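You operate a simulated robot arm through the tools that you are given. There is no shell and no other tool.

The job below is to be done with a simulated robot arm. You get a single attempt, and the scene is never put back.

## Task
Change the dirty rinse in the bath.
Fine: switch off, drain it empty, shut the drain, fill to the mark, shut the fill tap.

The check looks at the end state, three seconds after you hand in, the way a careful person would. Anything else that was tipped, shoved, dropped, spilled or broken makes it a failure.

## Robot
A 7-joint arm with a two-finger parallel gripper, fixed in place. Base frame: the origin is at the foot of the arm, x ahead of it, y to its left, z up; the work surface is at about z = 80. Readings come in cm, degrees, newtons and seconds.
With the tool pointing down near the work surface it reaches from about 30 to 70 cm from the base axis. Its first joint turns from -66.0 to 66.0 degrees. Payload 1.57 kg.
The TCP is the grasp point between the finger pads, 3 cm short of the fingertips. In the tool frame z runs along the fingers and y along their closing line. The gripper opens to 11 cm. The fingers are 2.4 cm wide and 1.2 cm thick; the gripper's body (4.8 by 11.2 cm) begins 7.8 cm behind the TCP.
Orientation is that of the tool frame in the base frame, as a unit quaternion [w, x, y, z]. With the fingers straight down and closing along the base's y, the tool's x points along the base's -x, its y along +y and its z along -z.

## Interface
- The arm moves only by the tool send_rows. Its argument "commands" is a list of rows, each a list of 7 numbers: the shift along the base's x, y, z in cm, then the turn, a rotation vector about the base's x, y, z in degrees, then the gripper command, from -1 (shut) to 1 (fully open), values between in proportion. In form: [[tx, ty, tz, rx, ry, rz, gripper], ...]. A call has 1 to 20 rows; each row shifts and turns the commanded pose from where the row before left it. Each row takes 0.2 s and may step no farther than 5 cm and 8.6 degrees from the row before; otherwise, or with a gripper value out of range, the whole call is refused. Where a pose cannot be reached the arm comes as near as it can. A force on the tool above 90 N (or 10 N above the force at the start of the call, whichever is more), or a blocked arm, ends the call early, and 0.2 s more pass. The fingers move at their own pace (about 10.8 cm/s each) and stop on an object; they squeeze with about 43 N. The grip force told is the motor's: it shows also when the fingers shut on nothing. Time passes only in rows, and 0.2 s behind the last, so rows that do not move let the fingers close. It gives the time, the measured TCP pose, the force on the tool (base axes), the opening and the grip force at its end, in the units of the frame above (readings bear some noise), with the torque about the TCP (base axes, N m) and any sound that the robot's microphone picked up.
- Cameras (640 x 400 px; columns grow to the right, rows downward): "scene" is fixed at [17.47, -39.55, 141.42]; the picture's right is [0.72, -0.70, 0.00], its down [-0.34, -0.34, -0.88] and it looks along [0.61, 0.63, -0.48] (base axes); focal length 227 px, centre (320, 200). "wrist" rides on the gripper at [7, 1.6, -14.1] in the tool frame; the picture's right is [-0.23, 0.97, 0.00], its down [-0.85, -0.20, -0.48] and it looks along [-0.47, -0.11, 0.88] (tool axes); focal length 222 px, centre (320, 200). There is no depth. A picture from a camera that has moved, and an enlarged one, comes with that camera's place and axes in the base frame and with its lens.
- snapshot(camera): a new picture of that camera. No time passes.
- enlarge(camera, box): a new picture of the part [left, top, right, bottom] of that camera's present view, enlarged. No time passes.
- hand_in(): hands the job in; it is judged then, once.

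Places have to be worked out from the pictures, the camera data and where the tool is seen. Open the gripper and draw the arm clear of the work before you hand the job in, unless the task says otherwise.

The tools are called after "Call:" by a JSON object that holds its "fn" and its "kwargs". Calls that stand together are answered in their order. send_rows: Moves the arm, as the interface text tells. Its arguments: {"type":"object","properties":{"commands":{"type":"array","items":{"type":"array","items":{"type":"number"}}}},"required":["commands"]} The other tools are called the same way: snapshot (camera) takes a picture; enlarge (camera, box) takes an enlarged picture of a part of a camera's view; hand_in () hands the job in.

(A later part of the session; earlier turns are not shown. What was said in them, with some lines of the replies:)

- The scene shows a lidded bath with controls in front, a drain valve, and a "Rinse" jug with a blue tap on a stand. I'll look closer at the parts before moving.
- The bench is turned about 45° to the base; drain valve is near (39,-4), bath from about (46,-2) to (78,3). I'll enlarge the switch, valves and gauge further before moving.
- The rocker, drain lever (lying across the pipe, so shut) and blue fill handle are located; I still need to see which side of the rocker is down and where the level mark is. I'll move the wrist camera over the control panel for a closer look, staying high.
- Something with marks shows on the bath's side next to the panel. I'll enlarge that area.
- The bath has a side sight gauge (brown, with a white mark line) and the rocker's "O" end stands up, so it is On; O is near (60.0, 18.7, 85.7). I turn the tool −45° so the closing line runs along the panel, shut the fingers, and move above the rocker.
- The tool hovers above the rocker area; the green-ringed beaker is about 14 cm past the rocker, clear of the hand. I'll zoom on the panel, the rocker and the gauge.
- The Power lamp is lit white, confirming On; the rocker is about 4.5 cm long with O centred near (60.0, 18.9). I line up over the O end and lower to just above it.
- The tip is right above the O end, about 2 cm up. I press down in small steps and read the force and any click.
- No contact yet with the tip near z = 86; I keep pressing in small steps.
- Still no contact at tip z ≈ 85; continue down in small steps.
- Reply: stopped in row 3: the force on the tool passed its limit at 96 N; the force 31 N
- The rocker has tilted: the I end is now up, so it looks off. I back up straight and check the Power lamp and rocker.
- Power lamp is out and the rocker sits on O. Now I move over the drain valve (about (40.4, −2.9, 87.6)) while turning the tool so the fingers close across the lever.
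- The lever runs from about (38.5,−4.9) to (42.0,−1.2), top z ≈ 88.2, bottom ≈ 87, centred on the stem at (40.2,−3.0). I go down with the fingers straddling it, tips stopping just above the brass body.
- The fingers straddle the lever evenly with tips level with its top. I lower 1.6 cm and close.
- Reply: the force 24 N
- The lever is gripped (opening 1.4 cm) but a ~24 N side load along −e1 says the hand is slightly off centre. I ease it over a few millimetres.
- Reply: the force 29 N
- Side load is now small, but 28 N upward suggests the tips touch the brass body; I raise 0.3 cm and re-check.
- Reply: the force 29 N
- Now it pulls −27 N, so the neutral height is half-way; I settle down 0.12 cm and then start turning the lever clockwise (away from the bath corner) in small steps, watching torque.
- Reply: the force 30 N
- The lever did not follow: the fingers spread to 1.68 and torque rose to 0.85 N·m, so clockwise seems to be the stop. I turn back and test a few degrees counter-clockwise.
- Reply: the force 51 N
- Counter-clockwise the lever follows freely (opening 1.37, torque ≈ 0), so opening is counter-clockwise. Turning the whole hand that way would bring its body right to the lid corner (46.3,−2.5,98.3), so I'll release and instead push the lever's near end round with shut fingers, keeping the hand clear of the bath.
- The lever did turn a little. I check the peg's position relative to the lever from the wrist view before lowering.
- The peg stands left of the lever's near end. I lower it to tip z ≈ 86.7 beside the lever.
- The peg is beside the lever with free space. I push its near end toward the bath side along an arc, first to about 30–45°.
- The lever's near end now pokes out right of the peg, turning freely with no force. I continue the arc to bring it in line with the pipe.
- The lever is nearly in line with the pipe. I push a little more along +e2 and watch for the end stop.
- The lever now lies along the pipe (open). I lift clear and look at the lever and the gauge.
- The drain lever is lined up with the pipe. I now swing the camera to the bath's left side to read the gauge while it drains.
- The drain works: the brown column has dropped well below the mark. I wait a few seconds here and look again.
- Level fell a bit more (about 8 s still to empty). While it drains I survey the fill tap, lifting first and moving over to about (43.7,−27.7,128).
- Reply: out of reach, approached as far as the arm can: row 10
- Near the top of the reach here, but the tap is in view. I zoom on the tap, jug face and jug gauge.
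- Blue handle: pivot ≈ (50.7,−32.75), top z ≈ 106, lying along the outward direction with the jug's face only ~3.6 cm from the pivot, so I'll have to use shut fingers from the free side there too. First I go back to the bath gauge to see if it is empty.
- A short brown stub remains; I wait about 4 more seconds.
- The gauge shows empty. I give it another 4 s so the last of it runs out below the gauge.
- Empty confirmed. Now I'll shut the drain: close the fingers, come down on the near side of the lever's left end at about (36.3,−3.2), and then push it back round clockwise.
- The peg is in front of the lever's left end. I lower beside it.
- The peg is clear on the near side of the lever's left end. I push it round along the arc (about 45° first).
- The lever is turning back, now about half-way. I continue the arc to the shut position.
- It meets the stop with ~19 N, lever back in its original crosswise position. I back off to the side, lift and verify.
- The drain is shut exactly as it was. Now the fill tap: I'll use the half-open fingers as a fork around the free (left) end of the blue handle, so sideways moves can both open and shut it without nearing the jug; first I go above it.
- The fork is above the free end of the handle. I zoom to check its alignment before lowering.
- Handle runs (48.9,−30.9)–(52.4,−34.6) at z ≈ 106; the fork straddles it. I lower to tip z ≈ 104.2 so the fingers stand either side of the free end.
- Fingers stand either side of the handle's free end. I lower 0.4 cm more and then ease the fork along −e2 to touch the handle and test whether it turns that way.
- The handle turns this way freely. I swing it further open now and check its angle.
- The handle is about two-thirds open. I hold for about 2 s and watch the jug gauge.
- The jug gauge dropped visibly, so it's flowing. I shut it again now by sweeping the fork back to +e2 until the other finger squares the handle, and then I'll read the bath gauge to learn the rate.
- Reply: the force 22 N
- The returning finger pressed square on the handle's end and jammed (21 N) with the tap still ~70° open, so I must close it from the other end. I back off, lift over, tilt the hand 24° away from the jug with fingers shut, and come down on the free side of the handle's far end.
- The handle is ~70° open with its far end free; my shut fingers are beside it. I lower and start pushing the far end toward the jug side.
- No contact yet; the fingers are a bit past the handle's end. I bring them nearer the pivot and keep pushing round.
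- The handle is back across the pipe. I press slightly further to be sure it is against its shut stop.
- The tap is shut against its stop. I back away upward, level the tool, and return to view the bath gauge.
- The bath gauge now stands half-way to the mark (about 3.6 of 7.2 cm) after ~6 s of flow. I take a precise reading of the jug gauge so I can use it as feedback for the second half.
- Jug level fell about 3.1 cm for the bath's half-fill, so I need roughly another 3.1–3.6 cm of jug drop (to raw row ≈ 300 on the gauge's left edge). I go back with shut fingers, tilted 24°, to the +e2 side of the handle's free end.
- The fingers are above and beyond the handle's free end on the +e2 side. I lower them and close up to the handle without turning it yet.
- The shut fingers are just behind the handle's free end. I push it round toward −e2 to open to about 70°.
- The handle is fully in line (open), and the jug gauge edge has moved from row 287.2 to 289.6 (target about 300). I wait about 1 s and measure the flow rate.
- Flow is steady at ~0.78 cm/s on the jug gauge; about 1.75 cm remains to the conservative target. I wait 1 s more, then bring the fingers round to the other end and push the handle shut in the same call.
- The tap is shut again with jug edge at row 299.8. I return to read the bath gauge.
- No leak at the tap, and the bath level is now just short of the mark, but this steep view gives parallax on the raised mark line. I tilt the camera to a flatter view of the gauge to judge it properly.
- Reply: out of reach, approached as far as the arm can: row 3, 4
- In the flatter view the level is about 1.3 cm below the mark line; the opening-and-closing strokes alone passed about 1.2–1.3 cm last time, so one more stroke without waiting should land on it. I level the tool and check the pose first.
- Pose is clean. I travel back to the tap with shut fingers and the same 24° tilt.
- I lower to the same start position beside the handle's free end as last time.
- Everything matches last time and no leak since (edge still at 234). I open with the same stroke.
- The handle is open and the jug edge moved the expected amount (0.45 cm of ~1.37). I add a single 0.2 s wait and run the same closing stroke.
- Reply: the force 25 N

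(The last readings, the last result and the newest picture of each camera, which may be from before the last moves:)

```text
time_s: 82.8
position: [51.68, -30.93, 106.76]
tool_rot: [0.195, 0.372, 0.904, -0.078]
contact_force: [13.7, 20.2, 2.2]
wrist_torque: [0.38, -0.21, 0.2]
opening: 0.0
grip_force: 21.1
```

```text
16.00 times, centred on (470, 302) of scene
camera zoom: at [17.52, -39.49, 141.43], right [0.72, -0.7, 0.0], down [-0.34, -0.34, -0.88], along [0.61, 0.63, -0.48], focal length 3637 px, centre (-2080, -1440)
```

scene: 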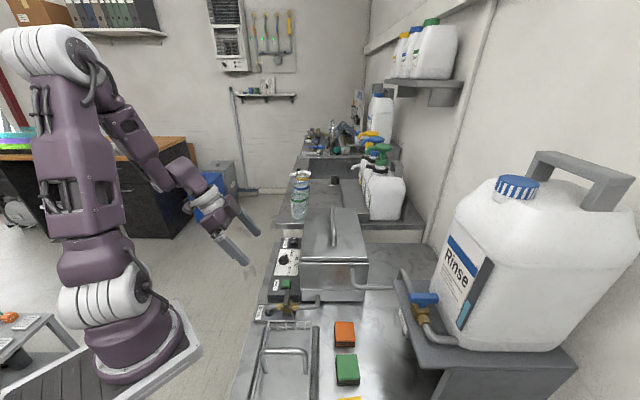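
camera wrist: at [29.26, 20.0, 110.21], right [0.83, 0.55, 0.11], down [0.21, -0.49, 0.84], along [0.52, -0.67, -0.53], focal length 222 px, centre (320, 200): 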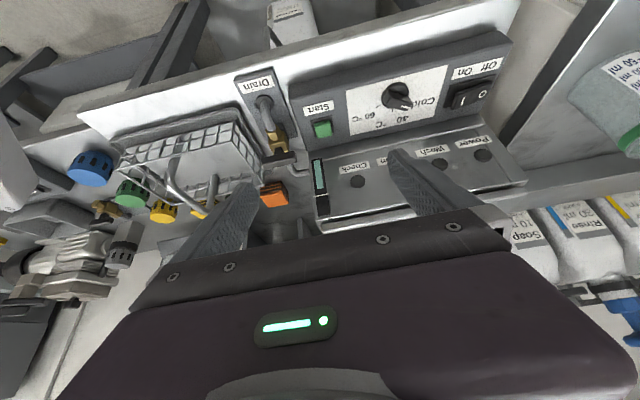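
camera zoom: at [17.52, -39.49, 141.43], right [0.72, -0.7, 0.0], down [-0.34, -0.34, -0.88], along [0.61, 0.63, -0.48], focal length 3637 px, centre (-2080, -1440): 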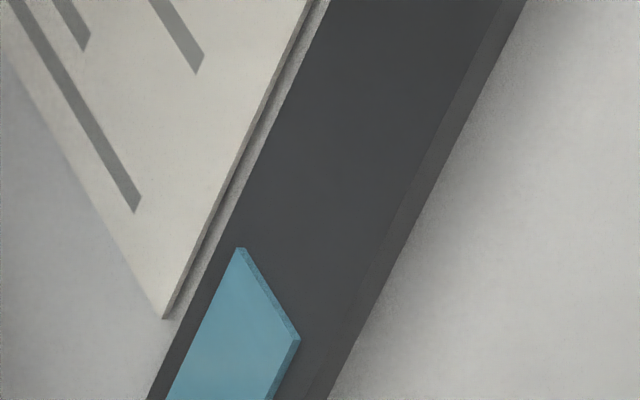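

The tap is shut firmly (24 N on its stop) and the jug fell by ~1.39 cm, as planned. I go back and read the bath gauge from both the steep and the flatter angle.

Call:
{"fn": "send_rows", "kwargs": {"commands": [[0.4, 0.4, 1, 0, 0, 0, -1], [-0.5, 0.5, 4, 0, 0, 0, -1], [-1, 1.5, 4, 5.66, 5.66, 0, -1], [-1.2, 3.5, 1, 5.66, 5.66, 0, -1], [-1.2, 3.5, 0, 5.66, 5.66, 0, -1], [-1.2, 3.5, 0, 0, 0, 0, 0], [-1.2, 3.5, 0, 0, 0, 0, 1], [-1.2, 3.5, 0, 0, 0, 0, 1], [-1.3, 3.5, -1, 0, 0, 0, 1], [-1.3, 3.5, -1.5, 0, 0, 0, 1], [-1.3, 3.5, -2, 0, 0, 0, 1], [-1.3, 3.5, -1.5, 0, 0, 0, 1], [0, 0, 0, 0, 0, 0, 1]]}}

Call:
{"fn": "enlarge", "kwargs": {"camera": "wrist", "box": [325, 155, 355, 200]}}

Call:
{"fn": "enlarge", "kwargs": {"camera": "scene", "box": [390, 240, 470, 340]}}

Call:
{"fn": "enlarge", "kwargs": {"camera": "scene", "box": [450, 290, 490, 315]}}

```text
time_s: 85.6
position: [39.38, 2.79, 110.95]
tool_rot: [0.003, 0.383, 0.924, 0.001]
contact_force: [0.3, -0.1, -0.2]
wrist_torque: [0.0, -0.01, 0.02]
opening: 11.02
grip_force: 0.0
```

```text
8.89 times, centred on (340, 178) of wrist
camera zoom: at [35.38, 8.82, 124.98], right [0.85, 0.53, 0.0], down [0.46, -0.75, 0.48], along [0.26, -0.41, -0.88], focal length 1974 px, centre (142, 400)
```

zoom: 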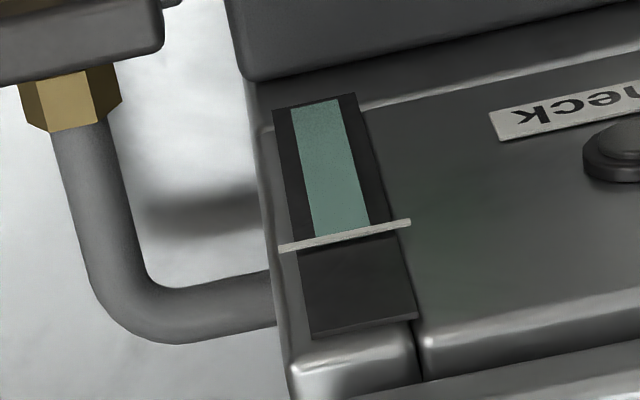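

```text
4.00 times, centred on (430, 290) of scene
camera zoom: at [17.47, -39.55, 141.42], right [0.72, -0.7, 0.0], down [-0.34, -0.34, -0.88], along [0.61, 0.63, -0.48], focal length 909 px, centre (-120, -160)
```

zoom: 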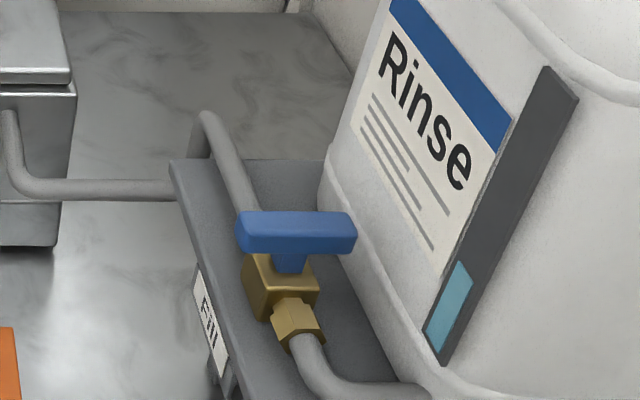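

```text
16.00 times, centred on (470, 302) of scene
camera zoom: at [17.47, -39.55, 141.42], right [0.72, -0.7, 0.0], down [-0.34, -0.34, -0.88], along [0.61, 0.63, -0.48], focal length 3637 px, centre (-2080, -1440)
```

zoom: 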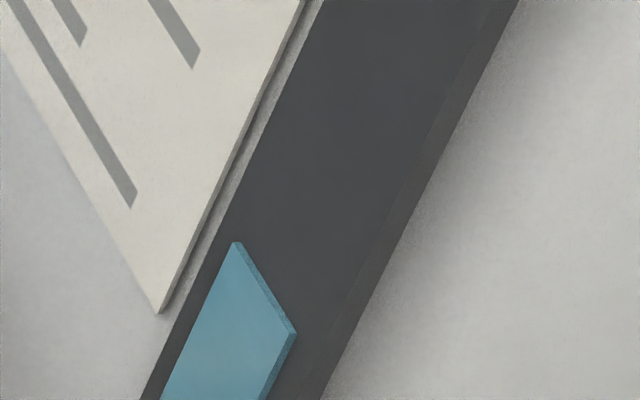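

In the steep view the water now reaches the mark line. I tilt to the flatter view to judge it exactly.

Call:
{"fn": "send_rows", "kwargs": {"commands": [[-0.5, 1.72, -2.3, -5.1, -5.1, 0, 1], [-0.5, 1.72, -2.3, -5.1, -5.1, 0, 1], [-0.5, 1.72, -2.3, -5.1, -5.1, 0, 1], [-0.4, 1.6, -2.2, -5.1, -5.1, 0, 1], [0, 0, 0, 0, 0, 0, 1]]}}

Call:
{"fn": "snapshot", "kwargs": {"camera": "wrist"}}

Call:
{"fn": "enlarge", "kwargs": {"camera": "wrist", "box": [300, 145, 345, 225]}}

Call:
{"fn": "enlarge", "kwargs": {"camera": "wrist", "box": [305, 180, 335, 200]}}

```text
time_s: 86.8
position: [37.24, 9.46, 101.7]
tool_rot: [0.232, 0.371, 0.894, -0.095]
contact_force: [-0.2, -0.2, 0.3]
wrist_torque: [-0.01, 0.0, 0.01]
opening: 10.97
grip_force: 0.0
```

```text
taken
camera wrist: at [29.24, 19.66, 110.7], right [0.83, 0.55, 0.11], down [0.22, -0.51, 0.83], along [0.51, -0.66, -0.54], focal length 222 px, centre (320, 200)
```

wrist: 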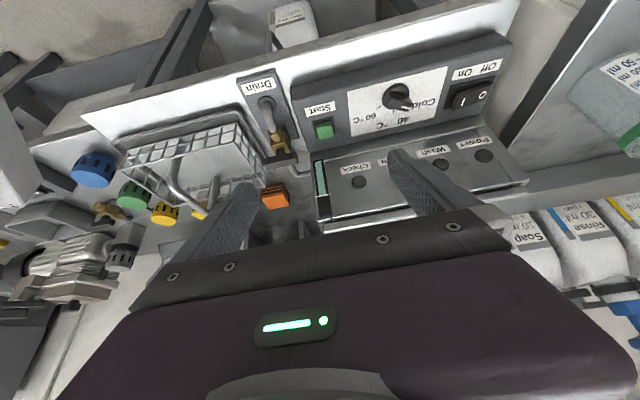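

```text
5.00 times, centred on (322, 185) of wrist
camera zoom: at [29.24, 19.66, 110.7], right [0.83, 0.55, 0.11], down [0.22, -0.51, 0.83], along [0.51, -0.66, -0.54], focal length 1111 px, centre (308, 275)
```

zoom: 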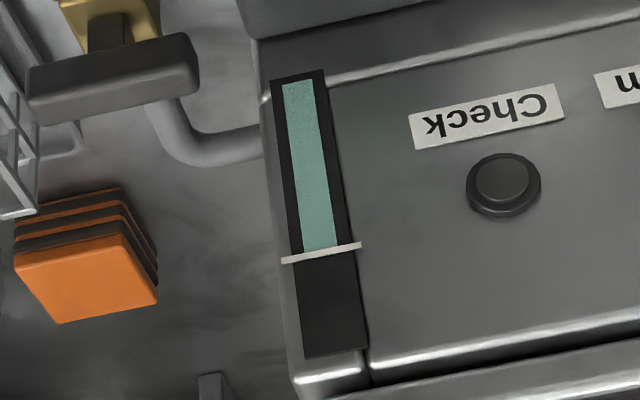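

```text
16.00 times, centred on (320, 190) of wrist
camera zoom: at [29.24, 19.66, 110.7], right [0.83, 0.55, 0.11], down [0.22, -0.51, 0.83], along [0.51, -0.66, -0.54], focal length 3554 px, centre (320, 360)
```

zoom: 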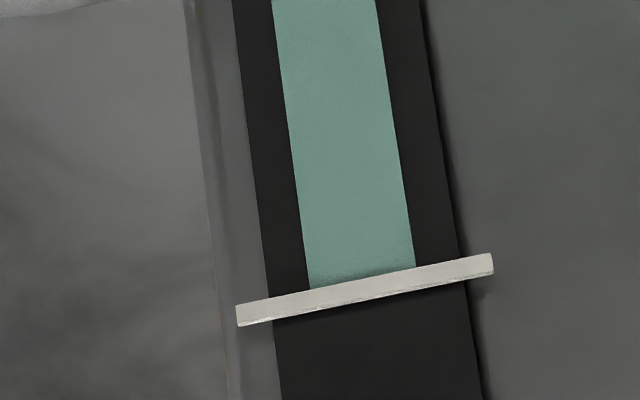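

The water surface is hidden behind the mark line's thickness, so it is within about 2 mm. I'd like a still flatter look to see whether it is slightly low, so I lower and tilt the camera further.

Call:
{"fn": "send_rows", "kwargs": {"commands": [[2.0, 1.0, -1.5, -4, -4, 0, 1], [1.5, 0.7, -1.5, -4, -4, 0, 1], [1.2, 0.6, -1.5, -4, -4, 0, 1], [0, 0, -1.5, 0, 0, 0, 1], [0, 0, 0, 0, 0, 0, 1]]}}

Call:
{"fn": "snapshot", "kwargs": {"camera": "wrist"}}

Call:
{"fn": "snapshot", "kwargs": {"camera": "scene"}}

```text
time_s: 88.0
position: [42.25, 12.42, 97.31]
tool_rot: [0.361, 0.352, 0.85, -0.15]
contact_force: [-0.3, -0.4, -0.6]
wrist_torque: [0.0, -0.04, 0.01]
opening: 10.98
grip_force: 0.0
out of reach, approached as far as the arm can: row 4
```

```text
taken
camera wrist: at [32.59, 23.97, 102.01], right [0.8, 0.58, 0.16], down [0.04, -0.32, 0.95], along [0.6, -0.75, -0.28], focal length 222 px, centre (320, 200)
```

wrist: 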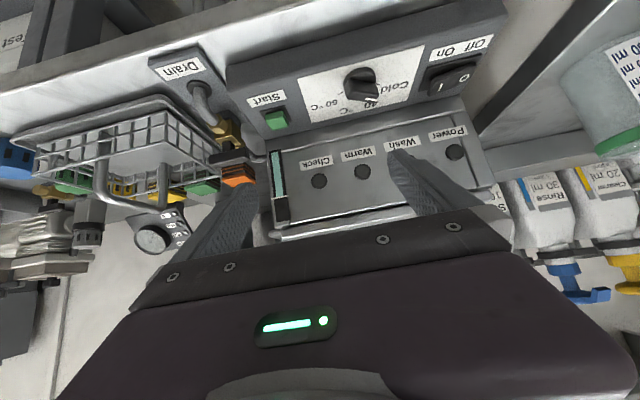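

```text
taken
```

scene: 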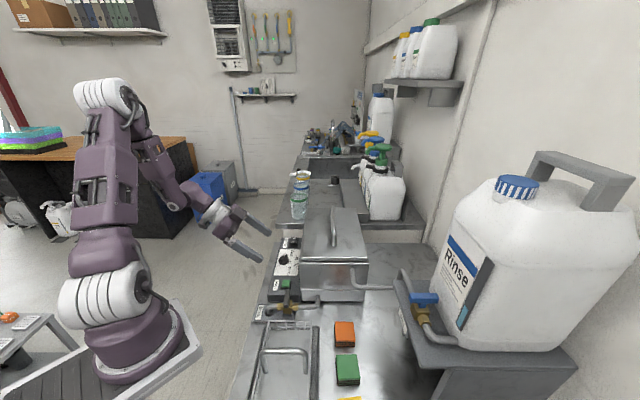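

Call:
{"fn": "enlarge", "kwargs": {"camera": "wrist", "box": [262, 185, 298, 209]}}

Call:
{"fn": "enlarge", "kwargs": {"camera": "wrist", "box": [260, 140, 300, 230]}}

```text
16.00 times, centred on (280, 197) of wrist
camera zoom: at [32.59, 23.97, 102.01], right [0.8, 0.58, 0.16], down [0.04, -0.32, 0.95], along [0.6, -0.75, -0.28], focal length 3554 px, centre (960, 248)
```

zoom: 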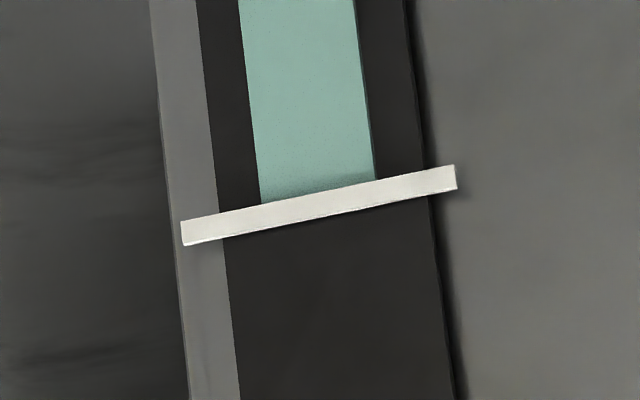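

```text
4.44 times, centred on (280, 185) of wrist
camera zoom: at [32.59, 23.97, 102.01], right [0.8, 0.58, 0.16], down [0.04, -0.32, 0.95], along [0.6, -0.75, -0.28], focal length 987 px, centre (498, 267)
```

zoom: 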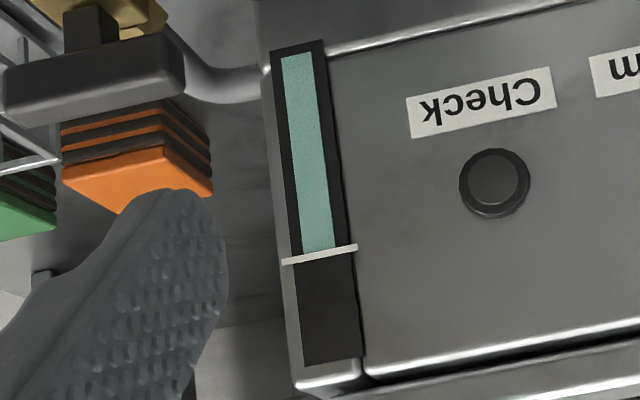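

Even at this nearly level view the surface lies inside the mark line's thickness, so the fill is right. I now level the tool and draw the open gripper up and clear of the work.

Call:
{"fn": "send_rows", "kwargs": {"commands": [[-0.5, 0.5, 2, 4, 4, 0, 1], [-1.2, -0.3, 2.5, 4, 4, 0, 1], [-1.5, -0.7, 2.5, 4, 4, 0, 1], [-0.5, -1, 2.5, 5.1, 5.1, 0, 1], [0, -1.5, 2.5, 5.1, 5.1, 0, 1], [0, -1.5, 2.5, 5.1, 5.1, 0, 1], [0, -1.5, 2.5, 5.1, 5.1, 0, 1], [-0.5, -2, 2.5, 0, 0, 0, 1], [-0.5, -2, 2.5, 0, 0, 0, 1], [0, 0, 0, 0, 0, 0, 1]]}}

Call:
{"fn": "snapshot", "kwargs": {"camera": "wrist"}}

Call:
{"fn": "snapshot", "kwargs": {"camera": "scene"}}

```text
time_s: 90.2
position: [37.55, 2.3, 119.34]
tool_rot: [0.002, 0.382, 0.924, 0.001]
contact_force: [0.2, 0.2, -0.6]
wrist_torque: [0.02, -0.04, 0.02]
opening: 10.98
grip_force: 0.3
```

```text
taken
camera wrist: at [33.55, 8.14, 133.38], right [0.85, 0.53, 0.0], down [0.46, -0.75, 0.48], along [0.26, -0.41, -0.88], focal length 222 px, centre (320, 200)
```

wrist: 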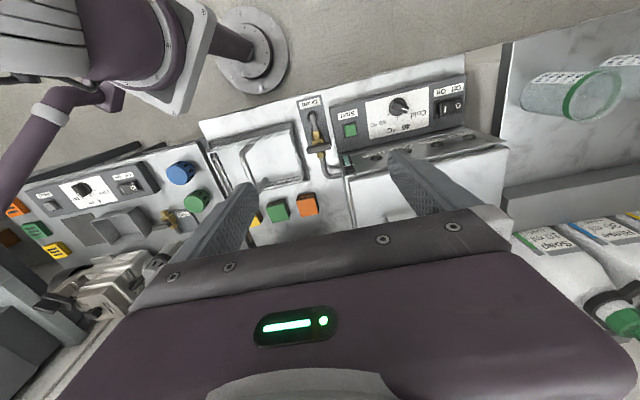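

```text
taken
```

scene: 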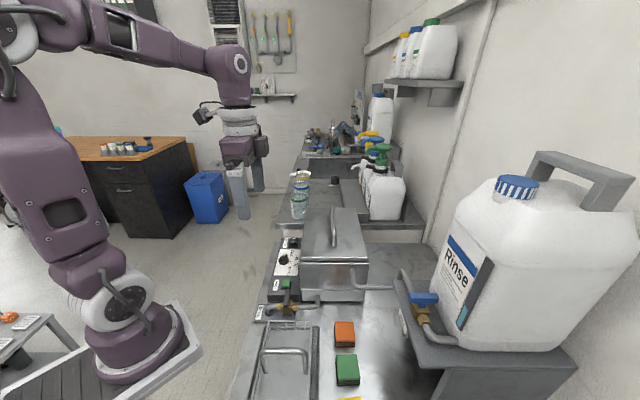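

The arm is clear. A last check of the rocker, drain lever, gauge and fill tap before handing in.

Call:
{"fn": "enlarge", "kwargs": {"camera": "wrist", "box": [290, 80, 480, 190]}}

Call:
{"fn": "enlarge", "kwargs": {"camera": "scene", "box": [250, 220, 350, 330]}}

Call:
{"fn": "enlarge", "kwargs": {"camera": "scene", "box": [390, 240, 490, 350]}}

Call:
{"fn": "enlarge", "kwargs": {"camera": "wrist", "box": [325, 140, 375, 180]}}

```text
3.37 times, centred on (385, 135) of wrist
camera zoom: at [33.55, 8.14, 133.38], right [0.85, 0.53, 0.0], down [0.46, -0.75, 0.48], along [0.26, -0.41, -0.88], focal length 748 px, centre (101, 419)
```

zoom: 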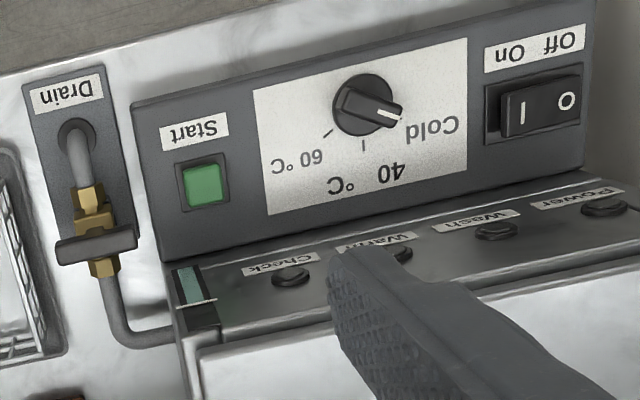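

```text
3.64 times, centred on (300, 275) of scene
camera zoom: at [17.47, -39.56, 141.42], right [0.72, -0.7, 0.0], down [-0.34, -0.34, -0.88], along [0.61, 0.63, -0.48], focal length 827 px, centre (393, -73)
```

zoom: 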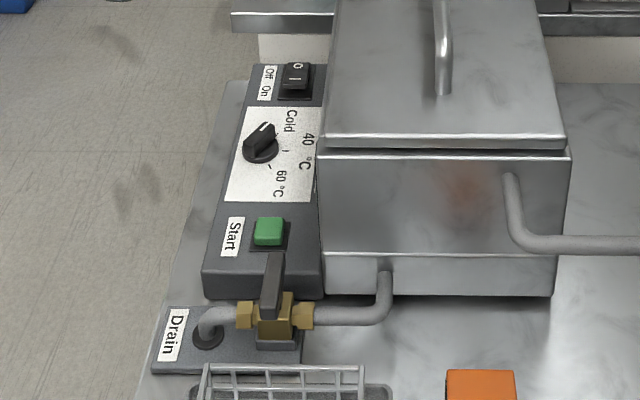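

```text
3.64 times, centred on (440, 295) of scene
camera zoom: at [17.47, -39.56, 141.42], right [0.72, -0.7, 0.0], down [-0.34, -0.34, -0.88], along [0.61, 0.63, -0.48], focal length 827 px, centre (-116, -146)
```

zoom: 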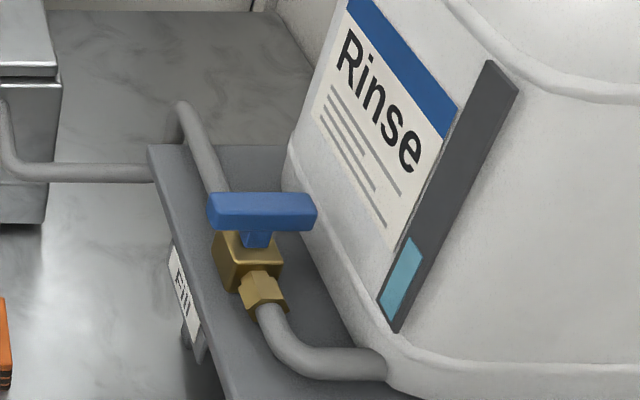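

```text
10.00 times, centred on (350, 160) of wrist
camera zoom: at [33.55, 8.14, 133.38], right [0.85, 0.53, 0.0], down [0.46, -0.75, 0.48], along [0.26, -0.41, -0.88], focal length 2221 px, centre (20, 600)
```

zoom: 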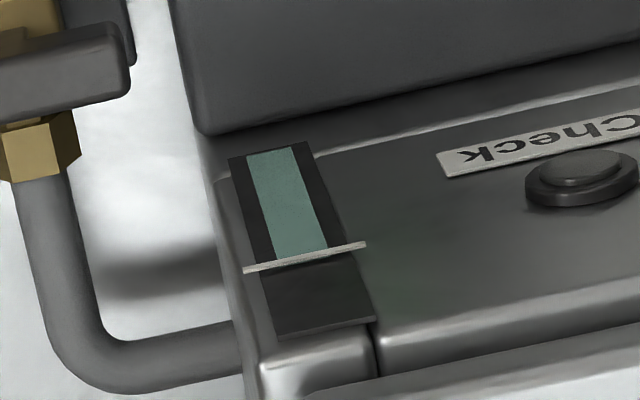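

Rocker on O with the Power lamp out, drain lever across its pipe, clear rinse at the mark and holding, fill handle across its pipe. The gripper is open and the arm is clear, so I hand in.

Call:
{"fn": "hand_in", "kwargs": {}}

```text
The job is handed in.
```

The dirty rinse is changed and I have handed the job in. I don't have the check's result yet.

- **Power:** the rocker is on Off and the Power lamp is out.
- **Drain:** the old rinse was let out until the side gauge showed empty, plus about four seconds more. The drain is shut again, back against its stop.
- **Fill:** the bath is filled with fresh rinse. From three viewing angles the surface sits behind the mark line, so it is within about 2 mm of the mark.
- **Fill tap:** shut against its stop. The jug level held steady afterwards, so nothing is leaking through.

While filling, my first try at shutting the tap jammed on the end of the handle, so I pushed it shut from the other end instead. The bath was well below the mark at that point. I saw nothing spilled, tipped or moved on the bench. The gripper is open and the arm is clear.
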